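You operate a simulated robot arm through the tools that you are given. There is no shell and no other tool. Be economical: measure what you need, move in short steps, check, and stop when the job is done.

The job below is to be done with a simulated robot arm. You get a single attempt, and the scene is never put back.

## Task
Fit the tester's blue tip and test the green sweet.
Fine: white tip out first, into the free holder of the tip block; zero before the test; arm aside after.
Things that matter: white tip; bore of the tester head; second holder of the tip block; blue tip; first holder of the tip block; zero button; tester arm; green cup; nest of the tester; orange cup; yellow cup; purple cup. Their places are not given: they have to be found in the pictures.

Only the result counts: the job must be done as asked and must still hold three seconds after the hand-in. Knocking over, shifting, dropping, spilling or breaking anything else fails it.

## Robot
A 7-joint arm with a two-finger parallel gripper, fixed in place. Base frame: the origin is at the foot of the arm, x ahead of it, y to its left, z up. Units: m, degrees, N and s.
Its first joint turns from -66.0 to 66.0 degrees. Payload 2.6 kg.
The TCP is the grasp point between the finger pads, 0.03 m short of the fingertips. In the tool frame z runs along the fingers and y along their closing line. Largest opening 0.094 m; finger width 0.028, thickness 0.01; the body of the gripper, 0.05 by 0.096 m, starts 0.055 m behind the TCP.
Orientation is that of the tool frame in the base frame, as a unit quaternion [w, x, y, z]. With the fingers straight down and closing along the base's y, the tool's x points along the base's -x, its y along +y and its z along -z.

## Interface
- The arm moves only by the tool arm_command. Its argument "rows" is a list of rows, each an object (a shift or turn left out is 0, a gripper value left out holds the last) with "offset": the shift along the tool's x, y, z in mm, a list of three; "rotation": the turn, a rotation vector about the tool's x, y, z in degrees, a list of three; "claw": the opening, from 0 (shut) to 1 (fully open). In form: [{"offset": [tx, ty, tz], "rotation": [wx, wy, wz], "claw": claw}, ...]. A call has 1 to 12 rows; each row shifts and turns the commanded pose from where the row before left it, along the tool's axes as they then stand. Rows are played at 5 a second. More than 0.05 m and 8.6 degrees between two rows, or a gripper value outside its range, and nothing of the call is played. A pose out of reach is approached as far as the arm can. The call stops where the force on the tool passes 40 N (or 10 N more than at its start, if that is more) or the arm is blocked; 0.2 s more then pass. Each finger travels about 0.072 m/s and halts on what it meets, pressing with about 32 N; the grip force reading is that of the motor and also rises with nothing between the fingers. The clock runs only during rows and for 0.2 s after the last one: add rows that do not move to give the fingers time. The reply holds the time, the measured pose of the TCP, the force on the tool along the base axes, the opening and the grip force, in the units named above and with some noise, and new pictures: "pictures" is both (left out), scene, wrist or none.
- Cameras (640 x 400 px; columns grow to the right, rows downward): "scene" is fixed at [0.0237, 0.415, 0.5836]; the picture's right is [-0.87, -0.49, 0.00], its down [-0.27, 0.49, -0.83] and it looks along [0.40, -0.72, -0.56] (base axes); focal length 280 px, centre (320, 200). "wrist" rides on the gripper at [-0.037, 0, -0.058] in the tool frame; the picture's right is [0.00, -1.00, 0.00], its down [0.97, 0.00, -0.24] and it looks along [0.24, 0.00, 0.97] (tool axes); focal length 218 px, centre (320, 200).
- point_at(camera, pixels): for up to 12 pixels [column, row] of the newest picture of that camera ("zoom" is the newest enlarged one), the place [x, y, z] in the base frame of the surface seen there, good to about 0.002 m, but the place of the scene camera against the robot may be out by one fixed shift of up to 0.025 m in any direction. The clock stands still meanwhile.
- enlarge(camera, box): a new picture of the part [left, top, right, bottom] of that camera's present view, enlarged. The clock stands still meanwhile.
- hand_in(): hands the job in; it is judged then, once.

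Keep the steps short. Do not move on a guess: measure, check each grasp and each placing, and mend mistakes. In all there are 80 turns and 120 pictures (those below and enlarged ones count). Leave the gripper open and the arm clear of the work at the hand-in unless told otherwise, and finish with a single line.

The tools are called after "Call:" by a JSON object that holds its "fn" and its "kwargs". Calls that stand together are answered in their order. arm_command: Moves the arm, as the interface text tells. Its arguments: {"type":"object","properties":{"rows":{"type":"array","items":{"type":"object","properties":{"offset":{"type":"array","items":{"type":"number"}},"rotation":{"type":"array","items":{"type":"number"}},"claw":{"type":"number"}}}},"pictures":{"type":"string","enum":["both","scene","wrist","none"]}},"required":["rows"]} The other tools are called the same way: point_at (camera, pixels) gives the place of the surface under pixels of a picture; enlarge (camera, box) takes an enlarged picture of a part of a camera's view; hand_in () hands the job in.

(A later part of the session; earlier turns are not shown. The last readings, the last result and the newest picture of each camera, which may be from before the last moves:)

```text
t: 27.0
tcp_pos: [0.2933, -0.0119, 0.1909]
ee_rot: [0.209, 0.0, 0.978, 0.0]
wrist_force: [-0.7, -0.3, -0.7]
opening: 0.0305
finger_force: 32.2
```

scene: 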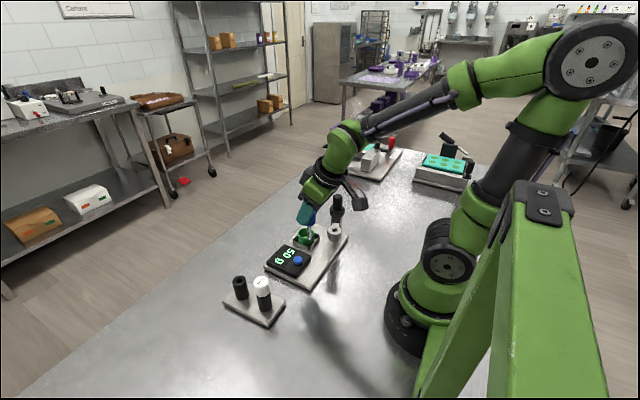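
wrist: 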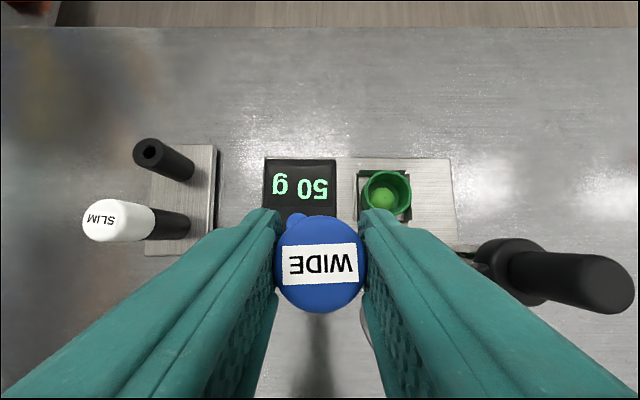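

I raise 25 mm, then move above the bore (0.2523, -0.058).

Call:
{"fn": "arm_command", "kwargs": {"rows": [{"offset": [-10.2, 0, -22.8]}, {"offset": [18.5, -23, -8.2]}, {"offset": [18.5, -23, -8.2]}, {}, {}], "pictures": "none"}}

Call:
{"fn": "enlarge", "kwargs": {"camera": "scene", "box": [302, 180, 366, 260]}}

```text
t: 28.2
tcp_pos: [0.2534, -0.0557, 0.2155]
ee_rot: [0.21, -0.001, 0.978, 0.0]
wrist_force: [-0.2, 0.5, -0.6]
opening: 0.0309
finger_force: 32.0
```

```text
5.00 times, centred on (334, 220) of scene
```

zoom: 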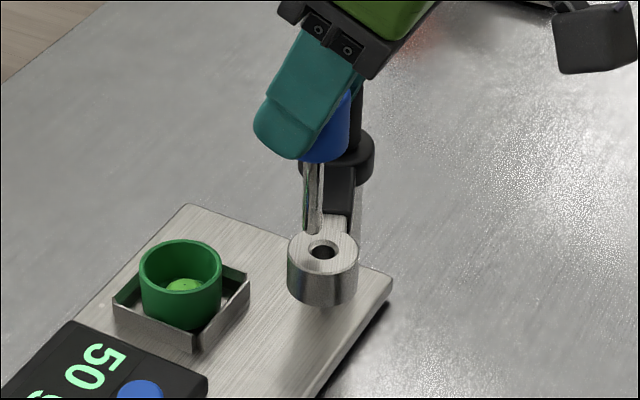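

Call:
{"fn": "enlarge", "kwargs": {"camera": "scene", "box": [318, 205, 350, 245]}}

Call:
{"fn": "point_at", "kwargs": {"camera": "zoom", "pixels": [[250, 120], [250, 170], [255, 200], [265, 205], [205, 265], [340, 265], [275, 305], [300, 230], [230, 240]]}}

```text
10.00 times, centred on (334, 225) of scene
```

zoom: 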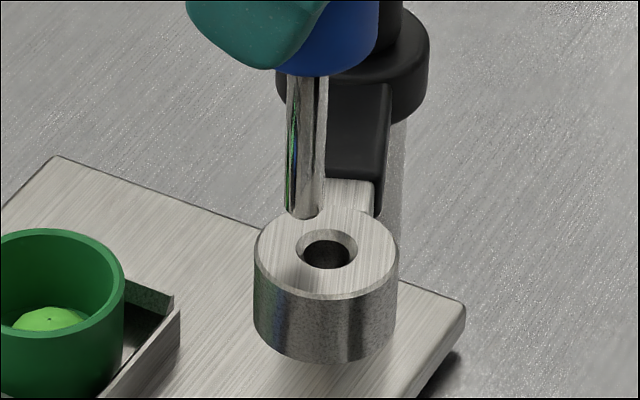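

```text
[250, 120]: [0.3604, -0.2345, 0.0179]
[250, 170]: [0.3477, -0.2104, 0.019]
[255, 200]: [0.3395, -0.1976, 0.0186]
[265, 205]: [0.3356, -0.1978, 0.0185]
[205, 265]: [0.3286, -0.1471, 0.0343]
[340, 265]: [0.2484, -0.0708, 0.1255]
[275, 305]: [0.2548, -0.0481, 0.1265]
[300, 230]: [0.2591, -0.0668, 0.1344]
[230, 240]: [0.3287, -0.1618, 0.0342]
```

Call:
{"fn": "point_at", "kwargs": {"camera": "zoom", "pixels": [[258, 256], [394, 256], [326, 296], [326, 215], [305, 110], [305, 150], [305, 190], [305, 212], [316, 212], [290, 190]]}}

```text
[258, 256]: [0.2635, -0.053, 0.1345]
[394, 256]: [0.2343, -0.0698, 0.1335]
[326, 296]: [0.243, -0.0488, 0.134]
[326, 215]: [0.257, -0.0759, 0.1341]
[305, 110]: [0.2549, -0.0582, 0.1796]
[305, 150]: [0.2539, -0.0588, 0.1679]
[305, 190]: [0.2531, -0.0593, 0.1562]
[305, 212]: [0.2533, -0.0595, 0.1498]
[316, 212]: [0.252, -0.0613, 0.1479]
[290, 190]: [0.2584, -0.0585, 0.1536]
```

The estimates differ by a few mm, so I take the middle (−2.8 mm x, −0.6 mm y), lower 13 mm to just above the rim, and look again where parallax is small.

Call:
{"fn": "arm_command", "kwargs": {"rows": [{"offset": [2.6, -0.6, -1.1]}, {"offset": [2.4, 0, 5.5]}, {"offset": [2.4, 0, 5.5]}, {}, {}], "pictures": "none"}}

Call:
{"fn": "enlarge", "kwargs": {"camera": "scene", "box": [318, 205, 350, 245]}}

Call:
{"fn": "point_at", "kwargs": {"camera": "zoom", "pixels": [[312, 180], [312, 220], [312, 240], [312, 250], [320, 240]]}}

```text
t: 29.4
tcp_pos: [0.2506, -0.0559, 0.2039]
ee_rot: [0.209, 0.0, 0.978, 0.001]
wrist_force: [-0.6, 0.7, 0.2]
opening: 0.0307
finger_force: 32.1
```

```text
10.00 times, centred on (334, 225) of scene
```

zoom: 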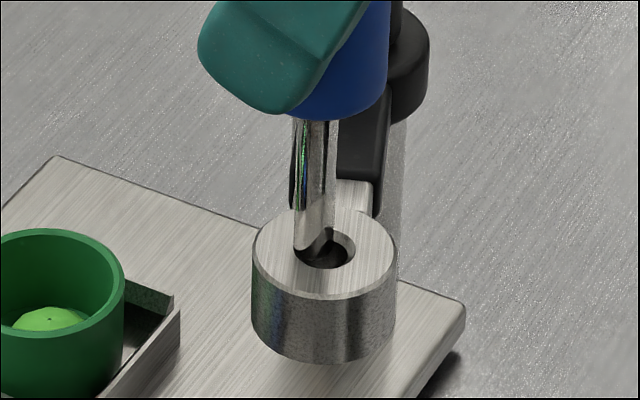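

```text
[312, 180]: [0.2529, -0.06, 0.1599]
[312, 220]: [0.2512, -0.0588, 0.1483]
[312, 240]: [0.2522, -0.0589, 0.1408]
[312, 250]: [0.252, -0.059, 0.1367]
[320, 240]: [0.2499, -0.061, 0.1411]
```

The pin end is about 2.6 mm left of the hole in the picture and slightly near. I shift (−1.6, −2.4) mm and lower 2 mm to look again.

Call:
{"fn": "arm_command", "kwargs": {"rows": [{"offset": [1.5, -2.4, -0.6]}, {"offset": [0.8, 0, 1.8]}, {}, {}], "pictures": "none"}}

Call:
{"fn": "enlarge", "kwargs": {"camera": "scene", "box": [326, 215, 342, 235]}}

```text
t: 30.4
tcp_pos: [0.2497, -0.0587, 0.2014]
ee_rot: [0.211, 0.0, 0.978, 0.0]
wrist_force: [-0.6, 1.3, 2.1]
opening: 0.0309
finger_force: 32.0
```

```text
16.00 times, centred on (334, 225) of scene
```

zoom: 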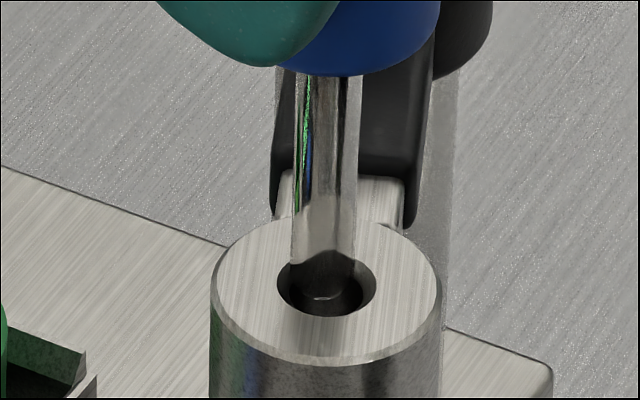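

The pin end is in the countersink. I lower in small steps and read the force.

Call:
{"fn": "arm_command", "kwargs": {"rows": [{"offset": [1.2, 0, 2.7]}, {"offset": [1.2, 0, 2.7]}, {}, {}], "pictures": "none"}}

Call:
{"fn": "enlarge", "kwargs": {"camera": "scene", "box": [326, 215, 342, 235]}}

```text
t: 31.4
tcp_pos: [0.2486, -0.0579, 0.1944]
ee_rot: [0.209, 0.0, 0.978, 0.001]
wrist_force: [-2.2, 1.8, -0.1]
opening: 0.0311
finger_force: 32.5
```

```text
16.00 times, centred on (334, 225) of scene
```

zoom: 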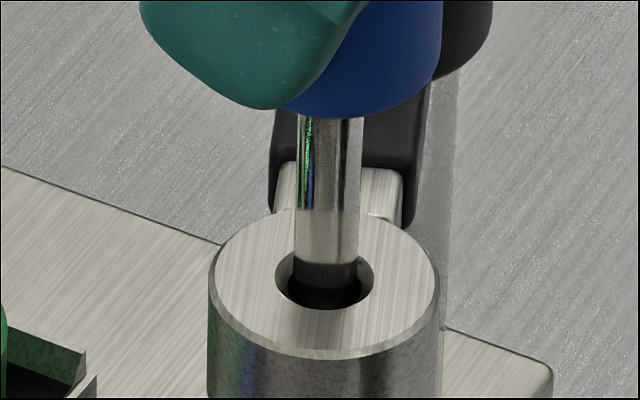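

Entering well. Continue down 16 mm with a small +x correction.

Call:
{"fn": "arm_command", "kwargs": {"rows": [{"offset": [1.2, 0, 3.8]}, {"offset": [1.6, 0, 3.7]}, {"offset": [1.6, 0, 3.7]}, {"offset": [1.6, 0, 3.7]}, {}], "pictures": "none"}}

Call:
{"fn": "enlarge", "kwargs": {"camera": "scene", "box": [318, 205, 350, 245]}}

```text
t: 32.6
tcp_pos: [0.25, -0.0585, 0.1777]
ee_rot: [0.208, -0.001, 0.978, 0.002]
wrist_force: [-6.2, 17.8, 4.7]
opening: 0.031
finger_force: 31.7
```

```text
10.00 times, centred on (334, 225) of scene
```

zoom: 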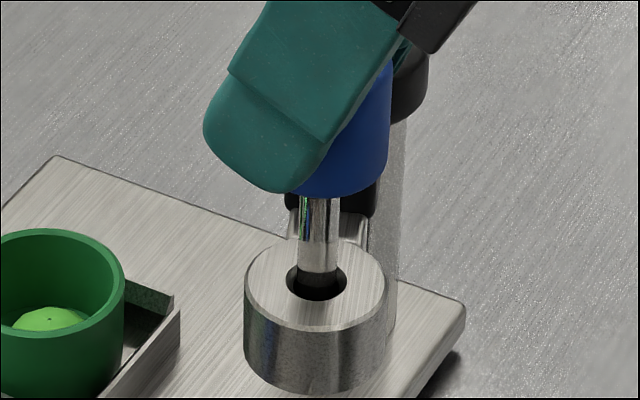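

The head has dipped ~8 mm (the arm yields downward) with +18 N side load in y: the pin is binding. I back up 8 mm and shift −1 mm y, +0.5 mm x.

Call:
{"fn": "arm_command", "kwargs": {"rows": [{"offset": [-1.6, 0, -3.7]}, {"offset": [-1.6, 0, -3.7]}, {"offset": [-0.5, -1, 0]}, {}, {}], "pictures": "none"}}

Call:
{"fn": "enlarge", "kwargs": {"camera": "scene", "box": [318, 205, 350, 245]}}

```text
t: 33.8
tcp_pos: [0.2508, -0.0608, 0.1864]
ee_rot: [0.208, 0.001, 0.978, 0.003]
wrist_force: [-9.0, 19.7, 1.8]
opening: 0.0315
finger_force: 32.0
```

```text
10.00 times, centred on (334, 225) of scene
```

zoom: 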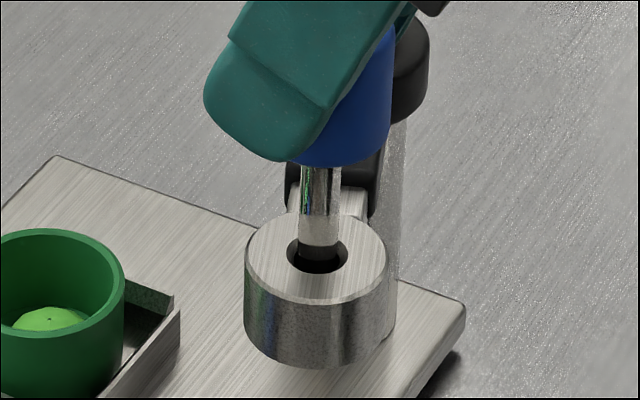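

The swing arm is free tangentially and stiff radially; the load (−9, 20) is purely radial. The pin appears pressed to the back of the hole, so I test by shifting 1.5 mm radially outward (+y).

Call:
{"fn": "arm_command", "kwargs": {"rows": [{"offset": [0.6, 1.4, -0.3]}, {}, {}], "pictures": "none"}}

```text
t: 34.6
tcp_pos: [0.2518, -0.0601, 0.1876]
ee_rot: [0.209, 0.0, 0.978, 0.001]
wrist_force: [-6.5, 16.1, 2.0]
opening: 0.0313
finger_force: 32.2
```

Force fell, so that is the right direction. 2.5 mm more.

Call:
{"fn": "arm_command", "kwargs": {"rows": [{"offset": [0.9, 2.3, -0.4]}, {}, {}], "pictures": "none"}}

```text
t: 35.4
tcp_pos: [0.2497, -0.0574, 0.1878]
ee_rot: [0.211, 0.0, 0.978, -0.002]
wrist_force: [-0.2, -0.6, -0.5]
opening: 0.0311
finger_force: 31.9
```

Load is gone. Now lower 10 mm.

Call:
{"fn": "arm_command", "kwargs": {"rows": [{"offset": [1.4, 0, 3.2]}, {"offset": [1.4, 0, 3.2]}, {"offset": [1.4, 0, 3.2]}, {}], "pictures": "none"}}

Call:
{"fn": "enlarge", "kwargs": {"camera": "scene", "box": [318, 205, 350, 245]}}

```text
t: 36.4
tcp_pos: [0.2521, -0.0581, 0.1778]
ee_rot: [0.208, 0.001, 0.978, 0.001]
wrist_force: [-2.5, 5.8, -0.3]
opening: 0.031
finger_force: 32.3
```

```text
10.00 times, centred on (334, 225) of scene
```

zoom: 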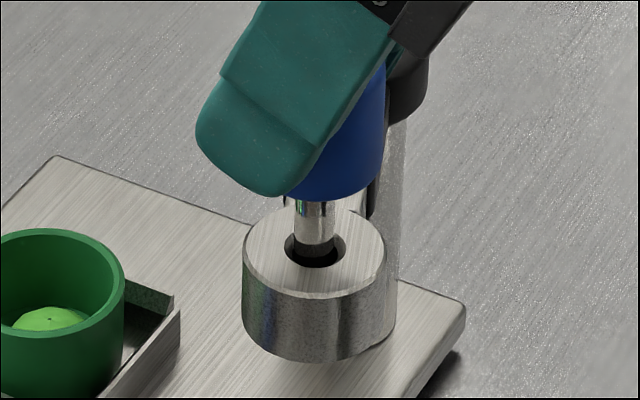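

Good: head stays up at row 252, pin ~20 mm in. Continue down with +0.7 mm y.

Call:
{"fn": "arm_command", "kwargs": {"rows": [{"offset": [1.6, 0.7, 3.1]}, {"offset": [1.4, 0, 3.2]}, {"offset": [1.4, 0, 3.2]}, {}], "pictures": "none"}}

Call:
{"fn": "enlarge", "kwargs": {"camera": "scene", "box": [318, 205, 350, 245]}}

```text
t: 37.4
tcp_pos: [0.2551, -0.0567, 0.1731]
ee_rot: [0.206, 0.0, 0.978, 0.002]
wrist_force: [-6.6, 18.9, 3.7]
opening: 0.0309
finger_force: 32.1
out of reach, approached as far as the arm can: row 1, 3
```

```text
10.00 times, centred on (334, 225) of scene
```

zoom: 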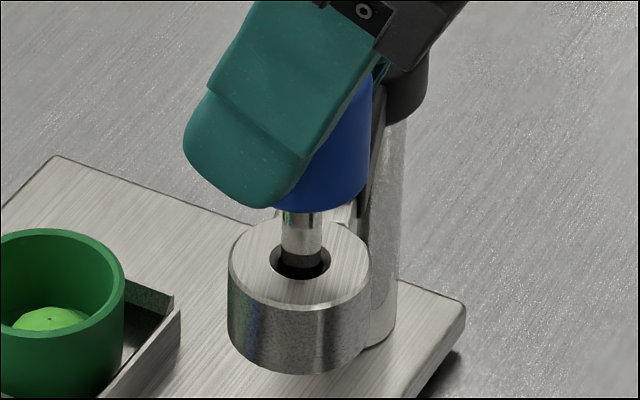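

Row messages say out of reach: with this tilt the arm can't go lower this close in. The swing arm turns freely, so I will carry the head outward (away from the robot, not over the cup) along its arc, with the tip partly in. First lift 3 mm and move ~10 mm.

Call:
{"fn": "arm_command", "kwargs": {"rows": [{"offset": [-1.2, 0, -2.8]}, {"offset": [-4.6, 1.2, 2]}, {"offset": [-4.6, 1, 2]}, {}], "pictures": "none"}}

Call:
{"fn": "enlarge", "kwargs": {"camera": "scene", "box": [302, 190, 366, 260]}}

```text
t: 38.4
tcp_pos: [0.2657, -0.0564, 0.1778]
ee_rot: [0.208, 0.001, 0.978, 0.001]
wrist_force: [-4.1, 23.1, 1.4]
opening: 0.0313
finger_force: 31.9
```

```text
5.71 times, centred on (334, 225) of scene
```

zoom: 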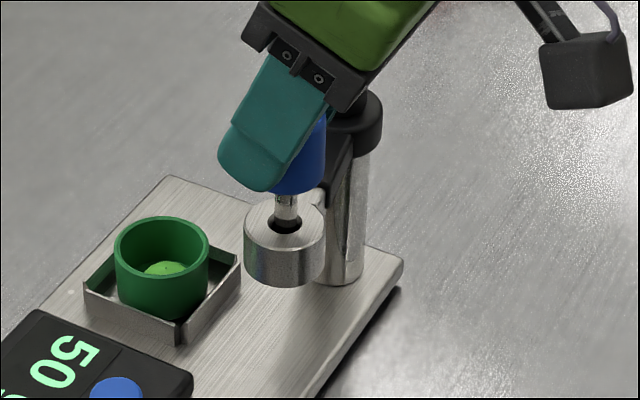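

Head swings along. Side load 23 N in +y; I follow with +3 mm y and +6 mm x.

Call:
{"fn": "arm_command", "kwargs": {"rows": [{"offset": [0, 2, 0]}, {"offset": [-5.5, 1.5, 2.4]}, {}, {}], "pictures": "none"}}

```text
t: 39.4
tcp_pos: [0.2724, -0.0525, 0.1778]
ee_rot: [0.209, 0.0, 0.978, -0.001]
wrist_force: [0.6, 4.4, -0.3]
opening: 0.0312
finger_force: 31.6
```

Call:
{"fn": "arm_command", "kwargs": {"rows": [{"offset": [-6, 1, 2.7]}, {"offset": [-6, 0.6, 2.7]}, {"offset": [-6, 0.2, 2.7]}, {}, {}], "pictures": "none"}}

```text
t: 40.6
tcp_pos: [0.2917, -0.0502, 0.1784]
ee_rot: [0.21, -0.001, 0.978, 0.001]
wrist_force: [-0.4, -4.0, -0.8]
opening: 0.0309
finger_force: 32.2
```

Head now near (0.292, -0.050), low load. I lower 12 mm.

Call:
{"fn": "arm_command", "kwargs": {"rows": [{"offset": [1.4, -0.5, 3.2]}, {"offset": [1.4, 0, 3.2]}, {"offset": [1.6, 0, 3.7]}, {}], "pictures": "none"}}

Call:
{"fn": "enlarge", "kwargs": {"camera": "scene", "box": [302, 190, 366, 260]}}

```text
t: 41.6
tcp_pos: [0.291, -0.0505, 0.166]
ee_rot: [0.209, 0.0, 0.978, 0.0]
wrist_force: [-0.2, -0.9, 0.3]
opening: 0.0307
finger_force: 31.9
```

```text
5.71 times, centred on (334, 225) of scene
```

zoom: 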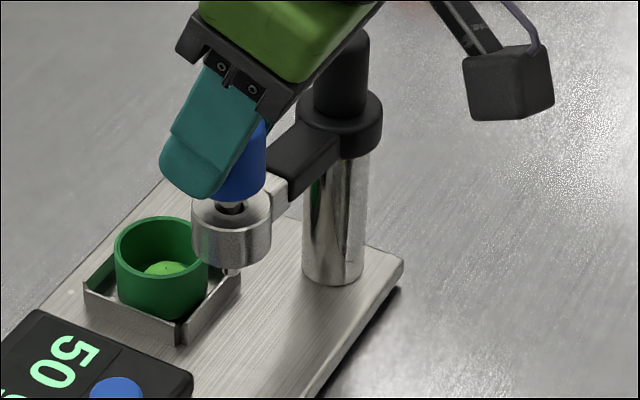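

Smooth. Lower the last ~11 mm carefully.

Call:
{"fn": "arm_command", "kwargs": {"rows": [{"offset": [1.6, 0, 3.7]}, {"offset": [1.6, 0, 3.7]}, {"offset": [0.8, 0, 1.8]}, {}, {}], "pictures": "none"}}

Call:
{"fn": "enlarge", "kwargs": {"camera": "scene", "box": [310, 195, 342, 235]}}

```text
t: 42.8
tcp_pos: [0.2904, -0.0509, 0.1556]
ee_rot: [0.21, 0.0, 0.978, 0.0]
wrist_force: [1.9, 2.9, 3.4]
opening: 0.0311
finger_force: 31.9
```

```text
10.00 times, centred on (326, 215) of scene
```

zoom: 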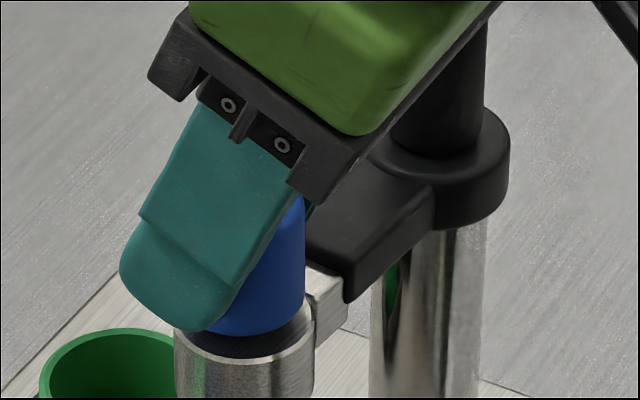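

It appears seated (3.4 N up). One more 1.5 mm nudge to confirm.

Call:
{"fn": "arm_command", "kwargs": {"rows": [{"offset": [0.6, 0, 1.4]}, {}, {}], "pictures": "none"}}

Call:
{"fn": "enlarge", "kwargs": {"camera": "scene", "box": [302, 195, 350, 255]}}

```text
t: 43.6
tcp_pos: [0.2924, -0.0525, 0.1537]
ee_rot: [0.21, 0.0, 0.978, 0.0]
wrist_force: [0.3, 0.3, 1.7]
opening: 0.0309
finger_force: 32.0
```

```text
6.67 times, centred on (326, 225) of scene
```

zoom: 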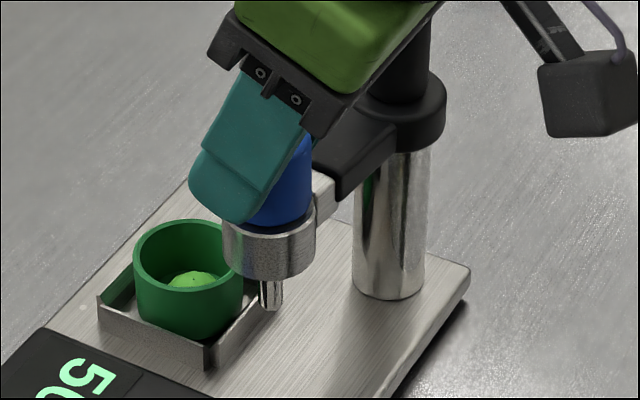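

Blue tip sits on the head with the pin protruding below. I open and retract along the tool axis.

Call:
{"fn": "arm_command", "kwargs": {"rows": [{"claw": 0.4}, {"claw": 0.55}, {}, {"offset": [0, 0, -15]}, {"offset": [0, 0, -30]}, {"offset": [0, 0, -30]}, {}], "pictures": "both"}}

Call:
{"fn": "enlarge", "kwargs": {"camera": "scene", "box": [302, 195, 350, 255]}}

```text
t: 45.2
tcp_pos: [0.2627, -0.0523, 0.2239]
ee_rot: [0.209, -0.001, 0.978, 0.001]
wrist_force: [0.3, 0.5, 0.0]
opening: 0.0517
finger_force: 0.0
```

scene: 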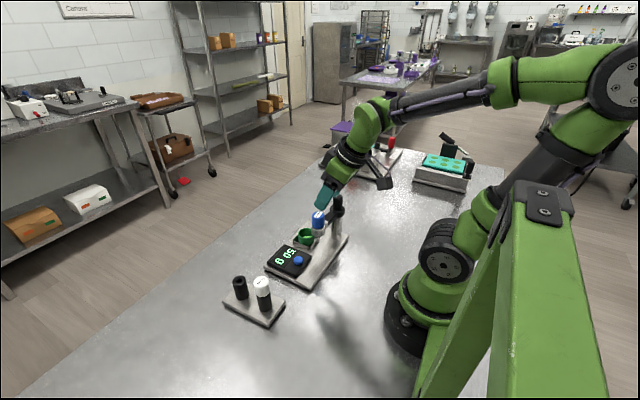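
wrist: 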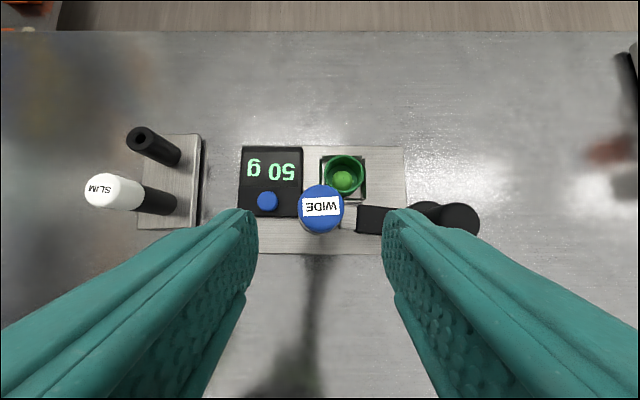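

```text
6.67 times, centred on (326, 225) of scene
```

zoom: 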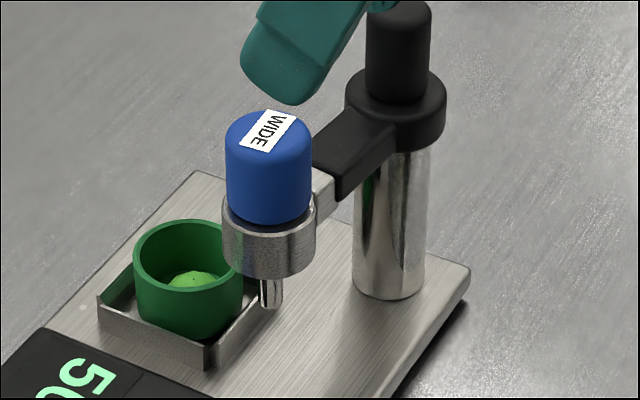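

Blue tip is fitted (first pictures show WIDE on the head). Next: the zero button at (0.318, 0.008). I straighten the tool, yaw −60° to keep the gripper body clear of the head, and close the fingers.

Call:
{"fn": "arm_command", "kwargs": {"rows": [{"rotation": [0, 8, 0], "offset": [0, 20, 0]}, {"rotation": [0, 8, 0], "offset": [0, 20, 0]}, {"rotation": [0, 8, 0], "offset": [0, 20, 0]}, {"rotation": [0, 0, -8.5], "claw": 0}, {"rotation": [0, 0, -8.5]}, {"rotation": [0, 0, -8.5]}, {"rotation": [0, 0, -8.5]}, {"rotation": [0, 0, -8.5]}, {"rotation": [0, 0, -8.5]}, {"rotation": [0, 0, -8.5]}, {}, {}], "pictures": "both"}}

```text
t: 47.8
tcp_pos: [0.26, 0.0096, 0.2231]
ee_rot: [0.002, -0.497, 0.868, -0.002]
wrist_force: [0.1, -0.2, -0.2]
opening: 0.0004
finger_force: 31.7
```

scene: 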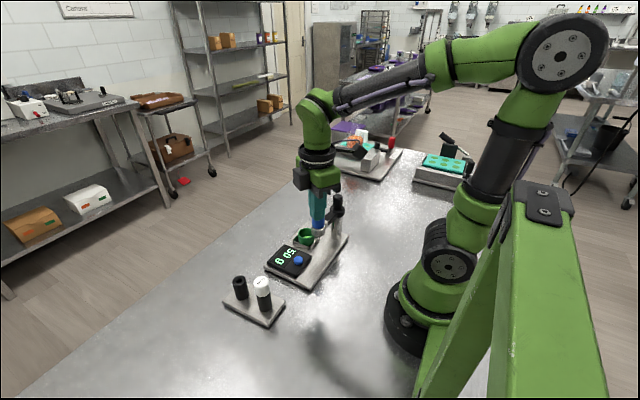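
wrist: 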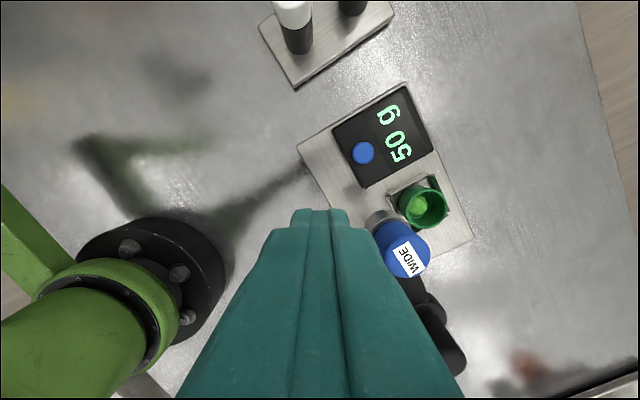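

Call:
{"fn": "point_at", "kwargs": {"camera": "wrist", "pixels": [[363, 152], [353, 152], [373, 152], [363, 143], [363, 162], [380, 160], [345, 140], [404, 250]]}}

```text
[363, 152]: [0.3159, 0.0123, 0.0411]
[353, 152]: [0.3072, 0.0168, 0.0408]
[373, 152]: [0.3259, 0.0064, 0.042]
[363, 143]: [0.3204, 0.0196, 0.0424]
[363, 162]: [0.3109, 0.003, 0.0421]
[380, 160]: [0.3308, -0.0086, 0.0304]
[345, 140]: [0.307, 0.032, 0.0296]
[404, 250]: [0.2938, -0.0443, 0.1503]
```

Button centre (0.316, 0.0115), top z 0.0415. I go above it with fingertips at z≈0.055.

Call:
{"fn": "arm_command", "kwargs": {"rows": [{"offset": [-30, -24, 0]}, {"offset": [0, -23.3, 0]}, {"offset": [0, 0, 45]}, {"offset": [0, 0, 45]}, {"offset": [0, 0, 48]}, {}], "pictures": "both"}}

Call:
{"fn": "enlarge", "kwargs": {"camera": "scene", "box": [270, 220, 350, 290]}}

```text
t: 49.2
tcp_pos: [0.3156, 0.0105, 0.0879]
ee_rot: [0.001, -0.496, 0.868, -0.001]
wrist_force: [0.4, 0.6, -0.1]
opening: 0.0001
finger_force: 32.1
```

scene: 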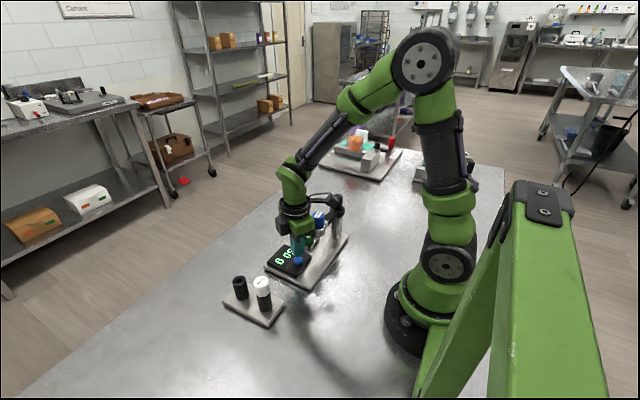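
wrist: 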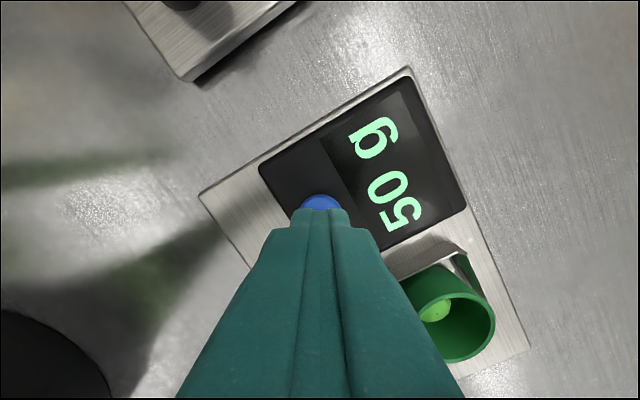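

```text
5.71 times, centred on (310, 255) of scene
```

zoom: 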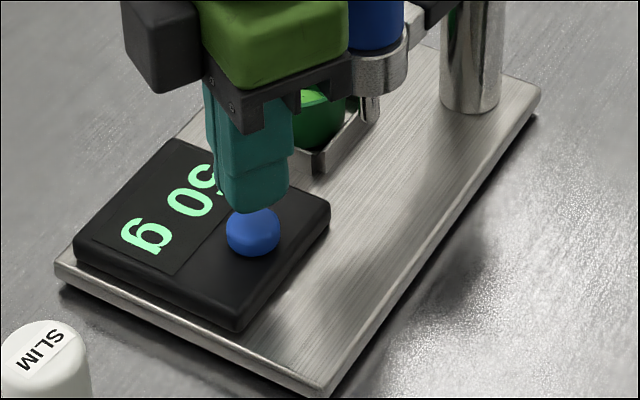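

Fingertips above the button. I press down: 14 mm, then 2 mm steps.

Call:
{"fn": "arm_command", "kwargs": {"rows": [{"offset": [0, 0, 10]}, {"offset": [0, 0, 4]}, {"offset": [0, 0, 2]}, {"offset": [0, 0, 2]}, {"offset": [0, 0, 2]}, {}], "pictures": "wrist"}}

```text
t: 50.6
tcp_pos: [0.3164, 0.0113, 0.0657]
ee_rot: [0.002, -0.496, 0.868, -0.002]
wrist_force: [0.6, -3.9, 10.8]
opening: 0.0
finger_force: 32.0
```

wrist: 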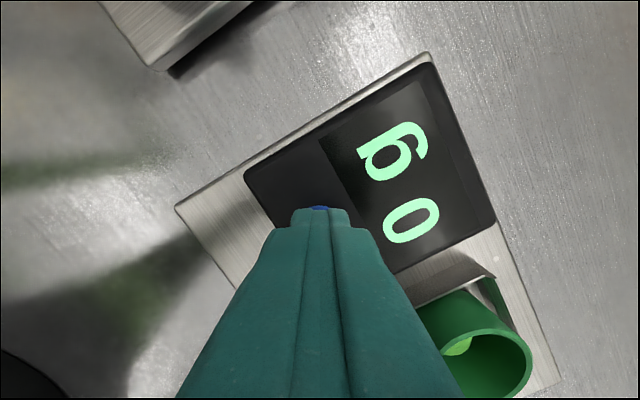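

The display now reads 0 g. I lift straight off the button.

Call:
{"fn": "arm_command", "kwargs": {"rows": [{"offset": [0, 0, -15]}, {"offset": [0, 0, -40]}, {"offset": [0, 0, -45]}, {"offset": [0, 0, -45]}, {"offset": [20, 20, 0]}, {}], "pictures": "both"}}

Call:
{"fn": "enlarge", "kwargs": {"camera": "wrist", "box": [300, 70, 500, 320]}}

```text
t: 52.0
tcp_pos: [0.2887, 0.0033, 0.2102]
ee_rot: [0.002, -0.496, 0.868, -0.001]
wrist_force: [0.7, 0.1, 0.2]
opening: 0.0001
finger_force: 31.7
```

scene: 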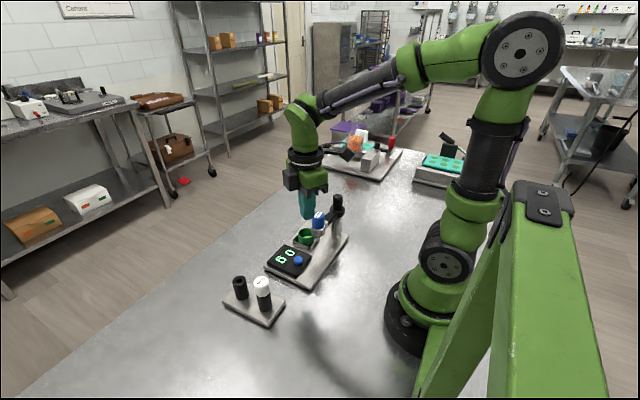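
wrist: 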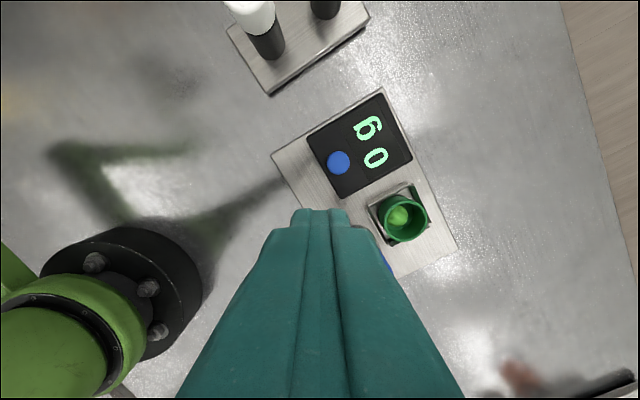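

```text
1.60 times, centred on (400, 195) of wrist
```

zoom: 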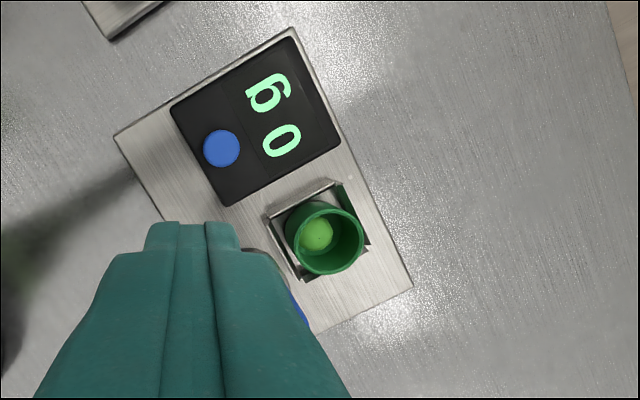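

0 g holds. Plan: cage the blue cap loosely between the fingers (closing line along the swing direction), swing the head over the cup, then press from above. I go above the cap with a 40 mm opening.

Call:
{"fn": "arm_command", "kwargs": {"rows": [{"offset": [23, -15, 0], "claw": 0.5}, {"offset": [23.3, -15.4, 0]}, {}, {}], "pictures": "wrist"}}

```text
t: 53.0
tcp_pos: [0.2957, -0.0513, 0.2093]
ee_rot: [0.001, -0.496, 0.869, -0.001]
wrist_force: [-0.4, -0.4, -0.2]
opening: 0.0469
finger_force: 0.1
```

wrist: 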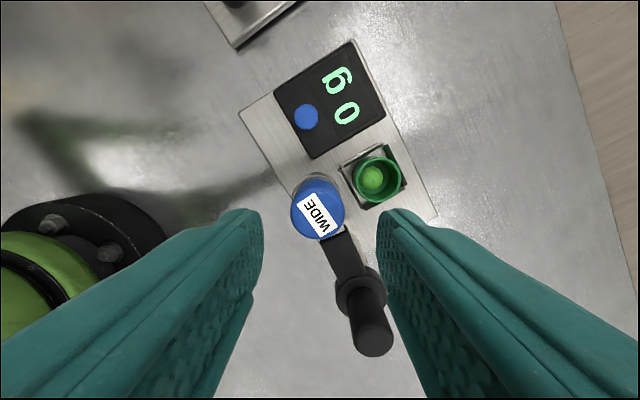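

Call:
{"fn": "point_at", "kwargs": {"camera": "wrist", "pixels": [[317, 208], [293, 208], [342, 208], [317, 186], [317, 232], [374, 340], [360, 285], [345, 260], [373, 178], [357, 180], [400, 180], [376, 158]]}}

Call:
{"fn": "enlarge", "kwargs": {"camera": "wrist", "box": [270, 130, 450, 360]}}

```text
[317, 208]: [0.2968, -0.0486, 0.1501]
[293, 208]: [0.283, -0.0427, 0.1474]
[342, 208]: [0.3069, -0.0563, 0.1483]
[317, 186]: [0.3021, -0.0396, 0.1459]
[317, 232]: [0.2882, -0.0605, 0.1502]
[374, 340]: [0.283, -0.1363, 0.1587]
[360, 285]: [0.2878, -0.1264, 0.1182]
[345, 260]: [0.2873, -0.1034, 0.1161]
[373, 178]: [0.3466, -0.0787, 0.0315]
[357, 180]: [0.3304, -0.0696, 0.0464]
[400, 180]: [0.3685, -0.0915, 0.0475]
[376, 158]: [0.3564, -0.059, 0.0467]
```

```text
1.74 times, centred on (360, 245) of wrist
```

zoom: 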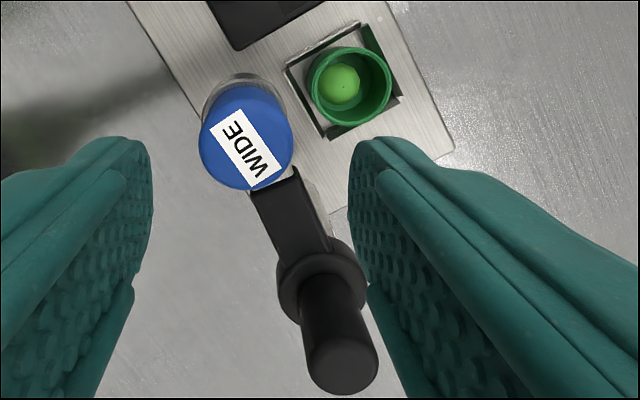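

Cap centre (0.2955, -0.0495); pivot ≈ (0.285, -0.137); cup centre ≈ (0.3495, -0.0805). I lower around the cap (fingertips z≈0.12) and narrow to ~34 mm without gripping.

Call:
{"fn": "arm_command", "kwargs": {"rows": [{"offset": [-1.5, 0.9, 20]}, {"offset": [0, 0, 20]}, {"offset": [0, 0, 18]}, {"claw": 0.37}, {}, {}], "pictures": "both"}}

```text
t: 54.4
tcp_pos: [0.2932, -0.0495, 0.1515]
ee_rot: [0.001, -0.496, 0.868, -0.001]
wrist_force: [0.1, 0.1, -0.4]
opening: 0.0349
finger_force: 0.1
```

scene: 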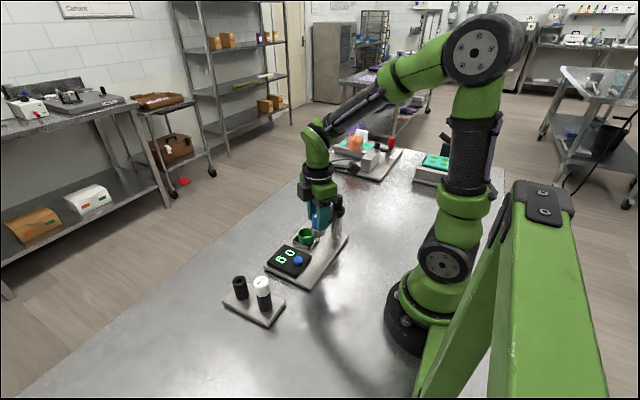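
wrist: 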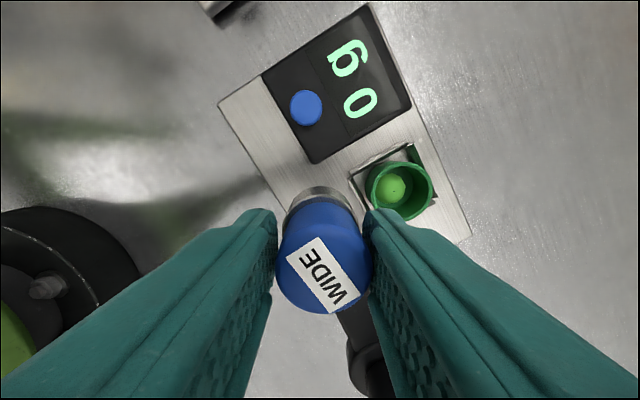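

The cap is caged. I swing halfway along the arc.

Call:
{"fn": "arm_command", "kwargs": {"rows": [{"offset": [-1.9, -7.5, 0]}, {"offset": [-1.9, -7.5, 0]}, {"offset": [-1.1, -7.5, 0]}, {"offset": [-1.1, -7.6, 0]}, {}], "pictures": "wrist"}}

```text
t: 55.6
tcp_pos: [0.3215, -0.0596, 0.1505]
ee_rot: [0.001, -0.497, 0.868, -0.001]
wrist_force: [0.1, -0.8, 0.3]
opening: 0.0348
finger_force: 0.2
```

wrist: 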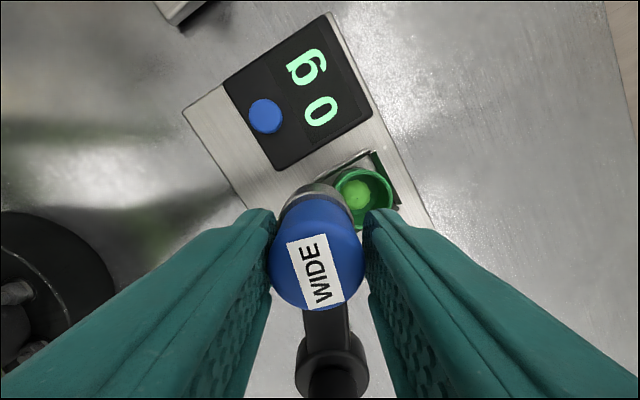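

Call:
{"fn": "arm_command", "kwargs": {"rows": [{"offset": [-0.1, -9, 0]}, {"offset": [-0.1, -9, 0]}, {"offset": [2.3, -9.4, 0]}, {"offset": [2.3, -9.4, 0]}, {}, {}], "pictures": "both"}}

Call:
{"fn": "enlarge", "kwargs": {"camera": "scene", "box": [280, 200, 344, 260]}}

```text
t: 57.0
tcp_pos: [0.3496, -0.0824, 0.1508]
ee_rot: [0.001, -0.497, 0.868, 0.0]
wrist_force: [-2.1, 0.9, 0.1]
opening: 0.0361
finger_force: 1.1
```

scene: 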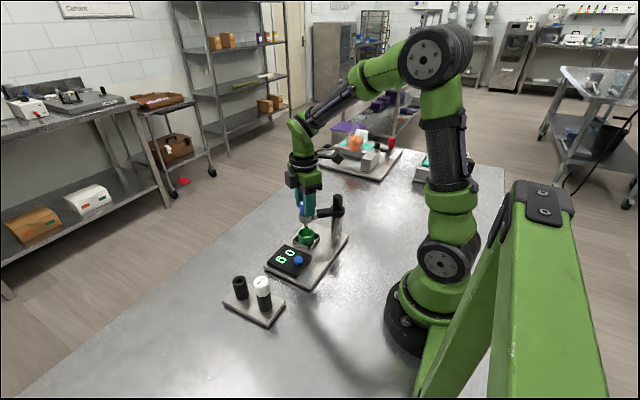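
wrist: 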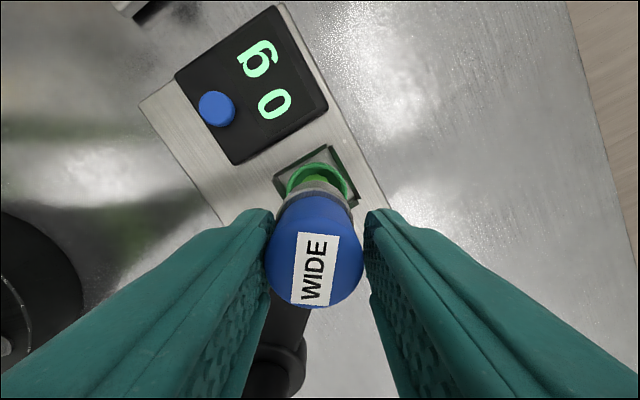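

```text
6.67 times, centred on (312, 230) of scene
```

zoom: 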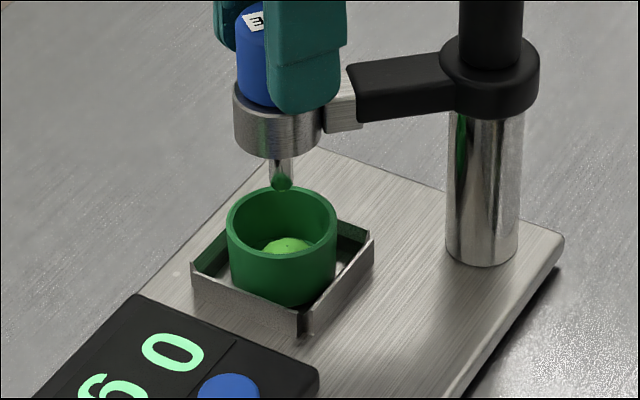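

The tip is over the cup; the display still reads 0 g. I open, rise 50 mm and re-measure the cap.

Call:
{"fn": "arm_command", "kwargs": {"rows": [{"claw": 0.5}, {}, {"offset": [0, 0, -25]}, {"offset": [0, 0, -25]}, {}], "pictures": "wrist"}}

Call:
{"fn": "enlarge", "kwargs": {"camera": "wrist", "box": [240, 150, 400, 250]}}

Call:
{"fn": "point_at", "kwargs": {"camera": "wrist", "pixels": [[315, 215], [295, 215], [335, 215], [315, 200], [315, 235], [315, 245]]}}

```text
t: 58.2
tcp_pos: [0.35, -0.0808, 0.2004]
ee_rot: [0.002, -0.497, 0.868, -0.001]
wrist_force: [-0.2, 0.7, 0.1]
opening: 0.0471
finger_force: 0.0
```

wrist: 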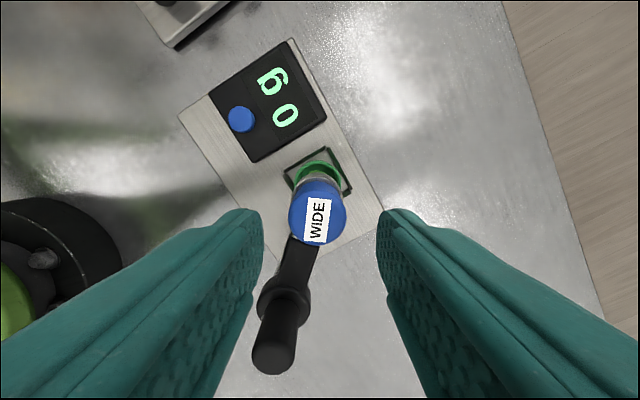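

```text
4.00 times, centred on (320, 200) of wrist
```

zoom: 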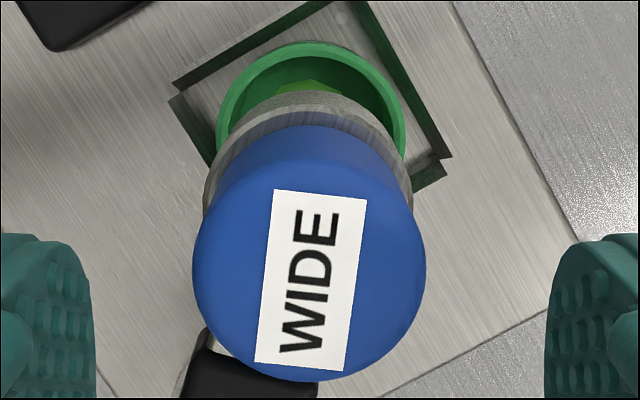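

```text
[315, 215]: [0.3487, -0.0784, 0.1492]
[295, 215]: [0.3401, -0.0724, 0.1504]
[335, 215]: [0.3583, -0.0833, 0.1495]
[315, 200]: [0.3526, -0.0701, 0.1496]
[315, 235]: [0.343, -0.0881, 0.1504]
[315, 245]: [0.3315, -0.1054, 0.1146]
```

Cap centre (0.349, -0.081) matches the cup centre and is right under the TCP. I close the fingers and lower to contact.

Call:
{"fn": "arm_command", "kwargs": {"rows": [{"claw": 0}, {}, {}, {}, {"offset": [0, 0, 12]}, {"offset": [0, 0, 6]}, {"offset": [0, 0, 4]}, {"offset": [0, 0, 4]}, {}], "pictures": "both"}}

Call:
{"fn": "enlarge", "kwargs": {"camera": "scene", "box": [280, 200, 344, 260]}}

```text
t: 60.2
tcp_pos: [0.3494, -0.082, 0.1753]
ee_rot: [0.002, -0.496, 0.868, -0.001]
wrist_force: [-0.5, 0.5, 2.8]
opening: 0.0
finger_force: 32.4
```

scene: 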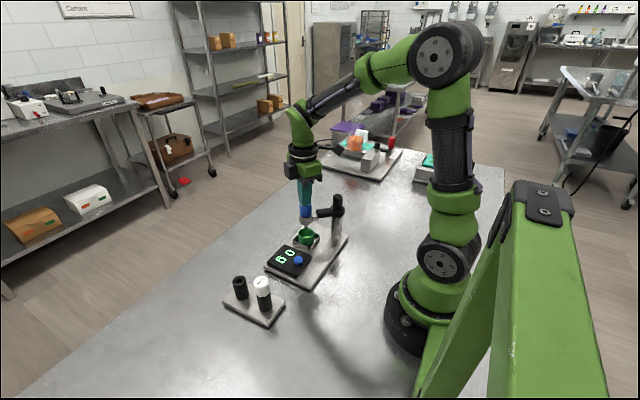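
wrist: 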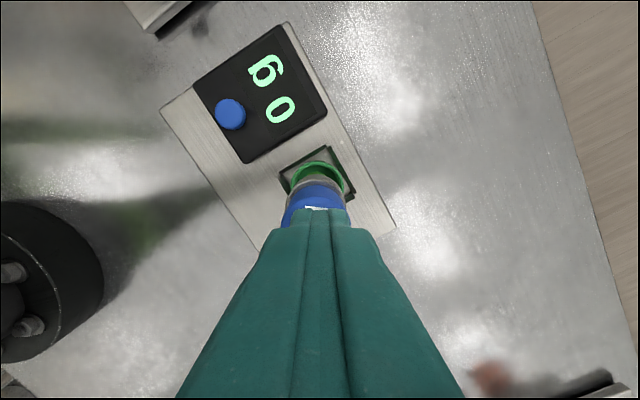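

```text
6.67 times, centred on (312, 230) of scene
```

zoom: 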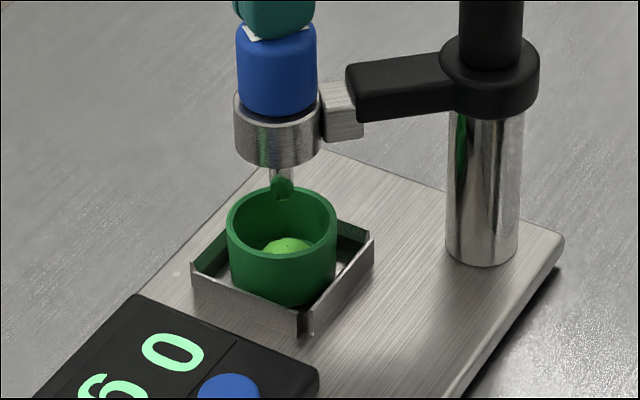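

The head sinks with a light spring (2.8 N). Continue pressing 16 mm.

Call:
{"fn": "arm_command", "kwargs": {"rows": [{"offset": [0, 0, 4]}, {"offset": [0, 0, 4]}, {"offset": [0, 0, 4]}, {"offset": [0, 0, 4]}, {}], "pictures": "wrist"}}

Call:
{"fn": "enlarge", "kwargs": {"camera": "scene", "box": [280, 200, 344, 260]}}

```text
t: 61.4
tcp_pos: [0.3506, -0.0822, 0.1617]
ee_rot: [0.002, -0.497, 0.868, -0.002]
wrist_force: [-1.4, -1.4, 10.2]
opening: 0.0001
finger_force: 31.6
```

wrist: 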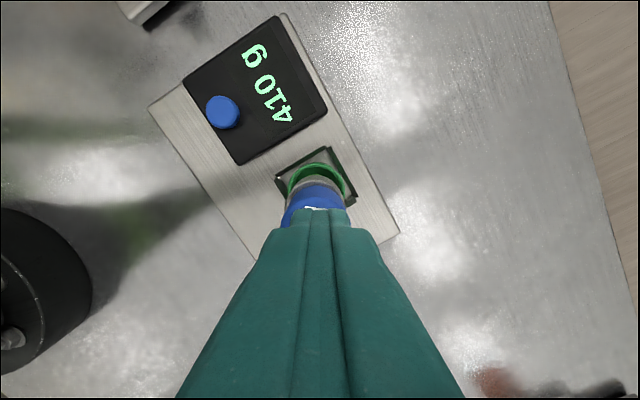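

```text
6.67 times, centred on (312, 230) of scene
```

zoom: 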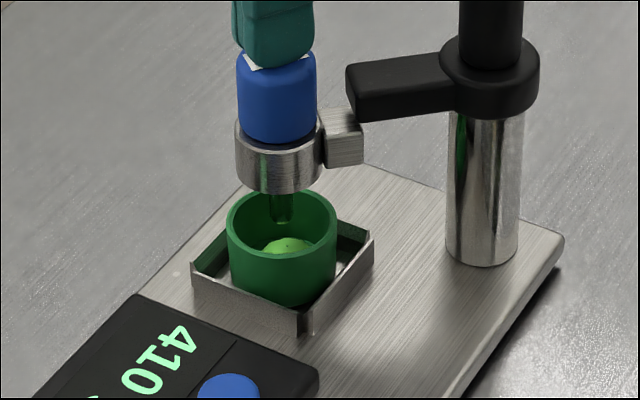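

The tip touches the sweet: display reads 410 g. I press 2 mm more to get a firm reading and watch the display.

Call:
{"fn": "arm_command", "kwargs": {"rows": [{"offset": [0, 0, 1]}, {"offset": [0, 0, 1]}, {}, {}, {}], "pictures": "wrist"}}

Call:
{"fn": "enlarge", "kwargs": {"camera": "scene", "box": [280, 200, 344, 260]}}

```text
t: 62.2
tcp_pos: [0.3511, -0.0804, 0.1619]
ee_rot: [0.003, -0.495, 0.869, -0.003]
wrist_force: [-6.6, 1.9, 13.7]
opening: 0.0003
finger_force: 31.6
stopped in row 3: the force on the tool passed its limit (the readings are from after the stop); the commanded pose is now the measured one
```

wrist: 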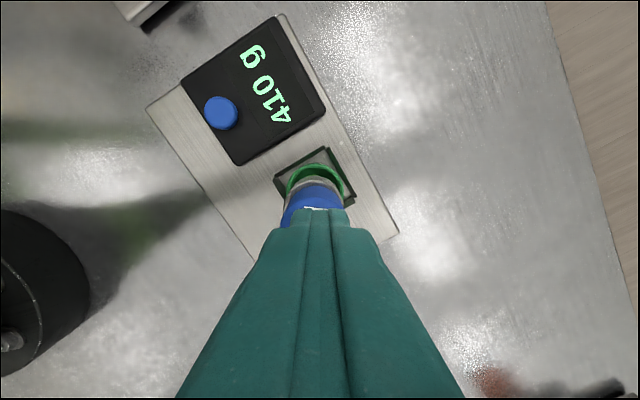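

```text
6.67 times, centred on (312, 230) of scene
```

zoom: 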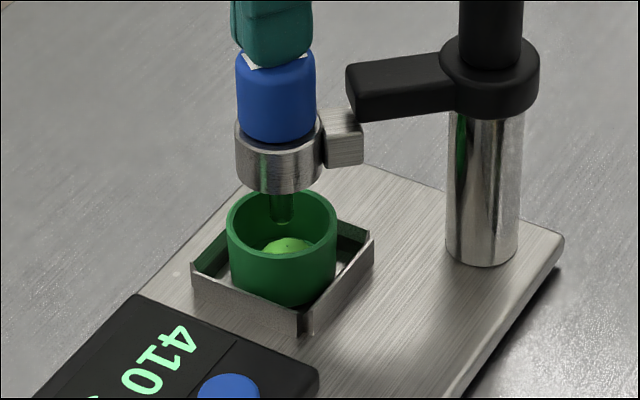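

Hard stop reached; the reading is fixed at 410 g, so the test is done. I lift straight up.

Call:
{"fn": "arm_command", "kwargs": {"rows": [{"offset": [0, 0, -5]}, {"offset": [0, 0, -8]}, {"offset": [0, 0, -10]}, {"offset": [0, 0, -20]}, {"claw": 0.5}, {}, {}, {}], "pictures": "wrist"}}

Call:
{"fn": "enlarge", "kwargs": {"camera": "scene", "box": [280, 200, 344, 260]}}

Call:
{"fn": "point_at", "kwargs": {"camera": "wrist", "pixels": [[295, 215], [335, 215], [315, 200], [315, 235]]}}

```text
t: 64.0
tcp_pos: [0.3499, -0.0821, 0.2038]
ee_rot: [0.003, -0.496, 0.868, -0.003]
wrist_force: [0.6, 1.0, -0.3]
opening: 0.047
finger_force: 0.1
```

wrist: 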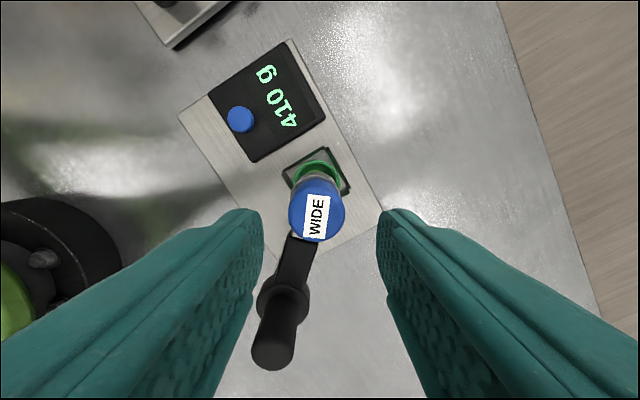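

```text
6.67 times, centred on (312, 230) of scene
```

zoom: 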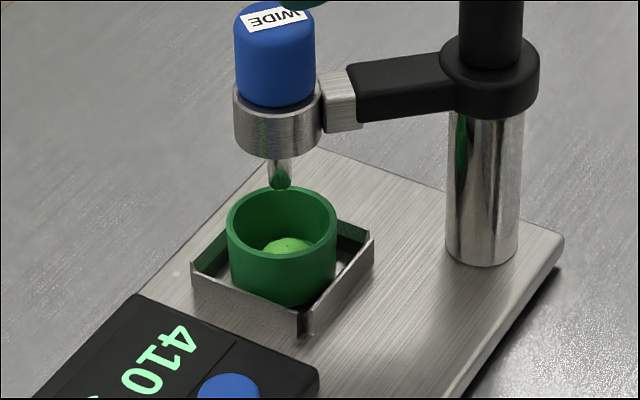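

```text
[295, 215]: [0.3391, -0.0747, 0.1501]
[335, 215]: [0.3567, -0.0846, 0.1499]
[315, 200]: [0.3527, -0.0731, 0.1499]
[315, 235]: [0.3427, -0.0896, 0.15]
```

Head sprang back, tip still seated, 410 g held. I cage the cap again to swing the arm aside.

Call:
{"fn": "arm_command", "kwargs": {"rows": [{"offset": [0, 0, 20]}, {"offset": [0, 0, 20]}, {"offset": [0, 0, 12]}, {"claw": 0.38}, {}, {}], "pictures": "wrist"}}

```text
t: 65.4
tcp_pos: [0.3518, -0.0813, 0.1515]
ee_rot: [0.003, -0.496, 0.868, -0.002]
wrist_force: [-1.7, 0.7, -0.2]
opening: 0.0366
finger_force: 1.2
```

wrist: 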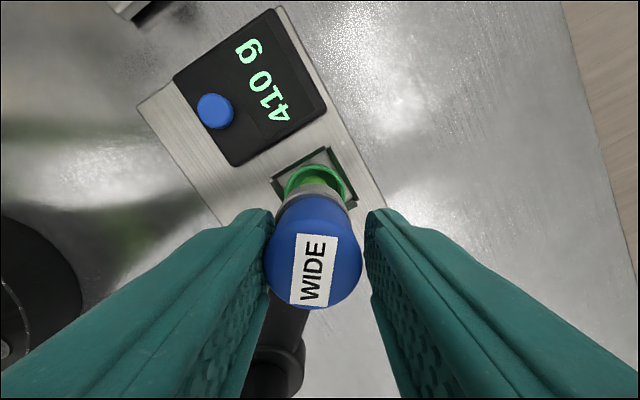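

Call:
{"fn": "arm_command", "kwargs": {"rows": [{"offset": [-2.5, 9.4, 0]}, {"offset": [-2.3, 9.4, 0]}, {"offset": [0.1, 9, 0]}, {"offset": [0.1, 9, 0]}, {"offset": [1.1, 7.6, 0]}, {"offset": [1.1, 7.6, 0]}, {"offset": [1.9, 7.5, 0]}, {"offset": [1.9, 7.5, 0]}, {}, {}], "pictures": "wrist"}}

```text
t: 67.6
tcp_pos: [0.293, -0.048, 0.1514]
ee_rot: [0.003, -0.497, 0.868, -0.002]
wrist_force: [-0.1, 0.5, 1.0]
opening: 0.0355
finger_force: 0.0
```

wrist: 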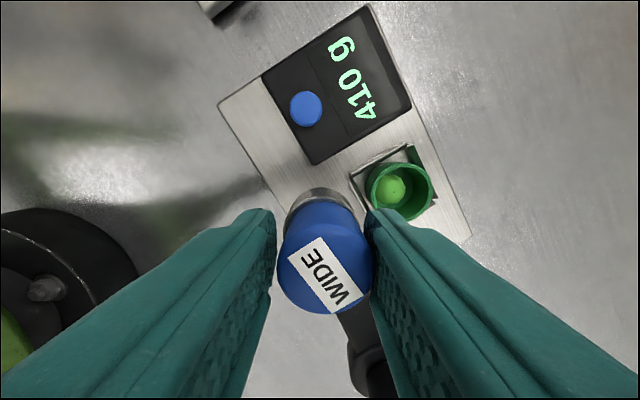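

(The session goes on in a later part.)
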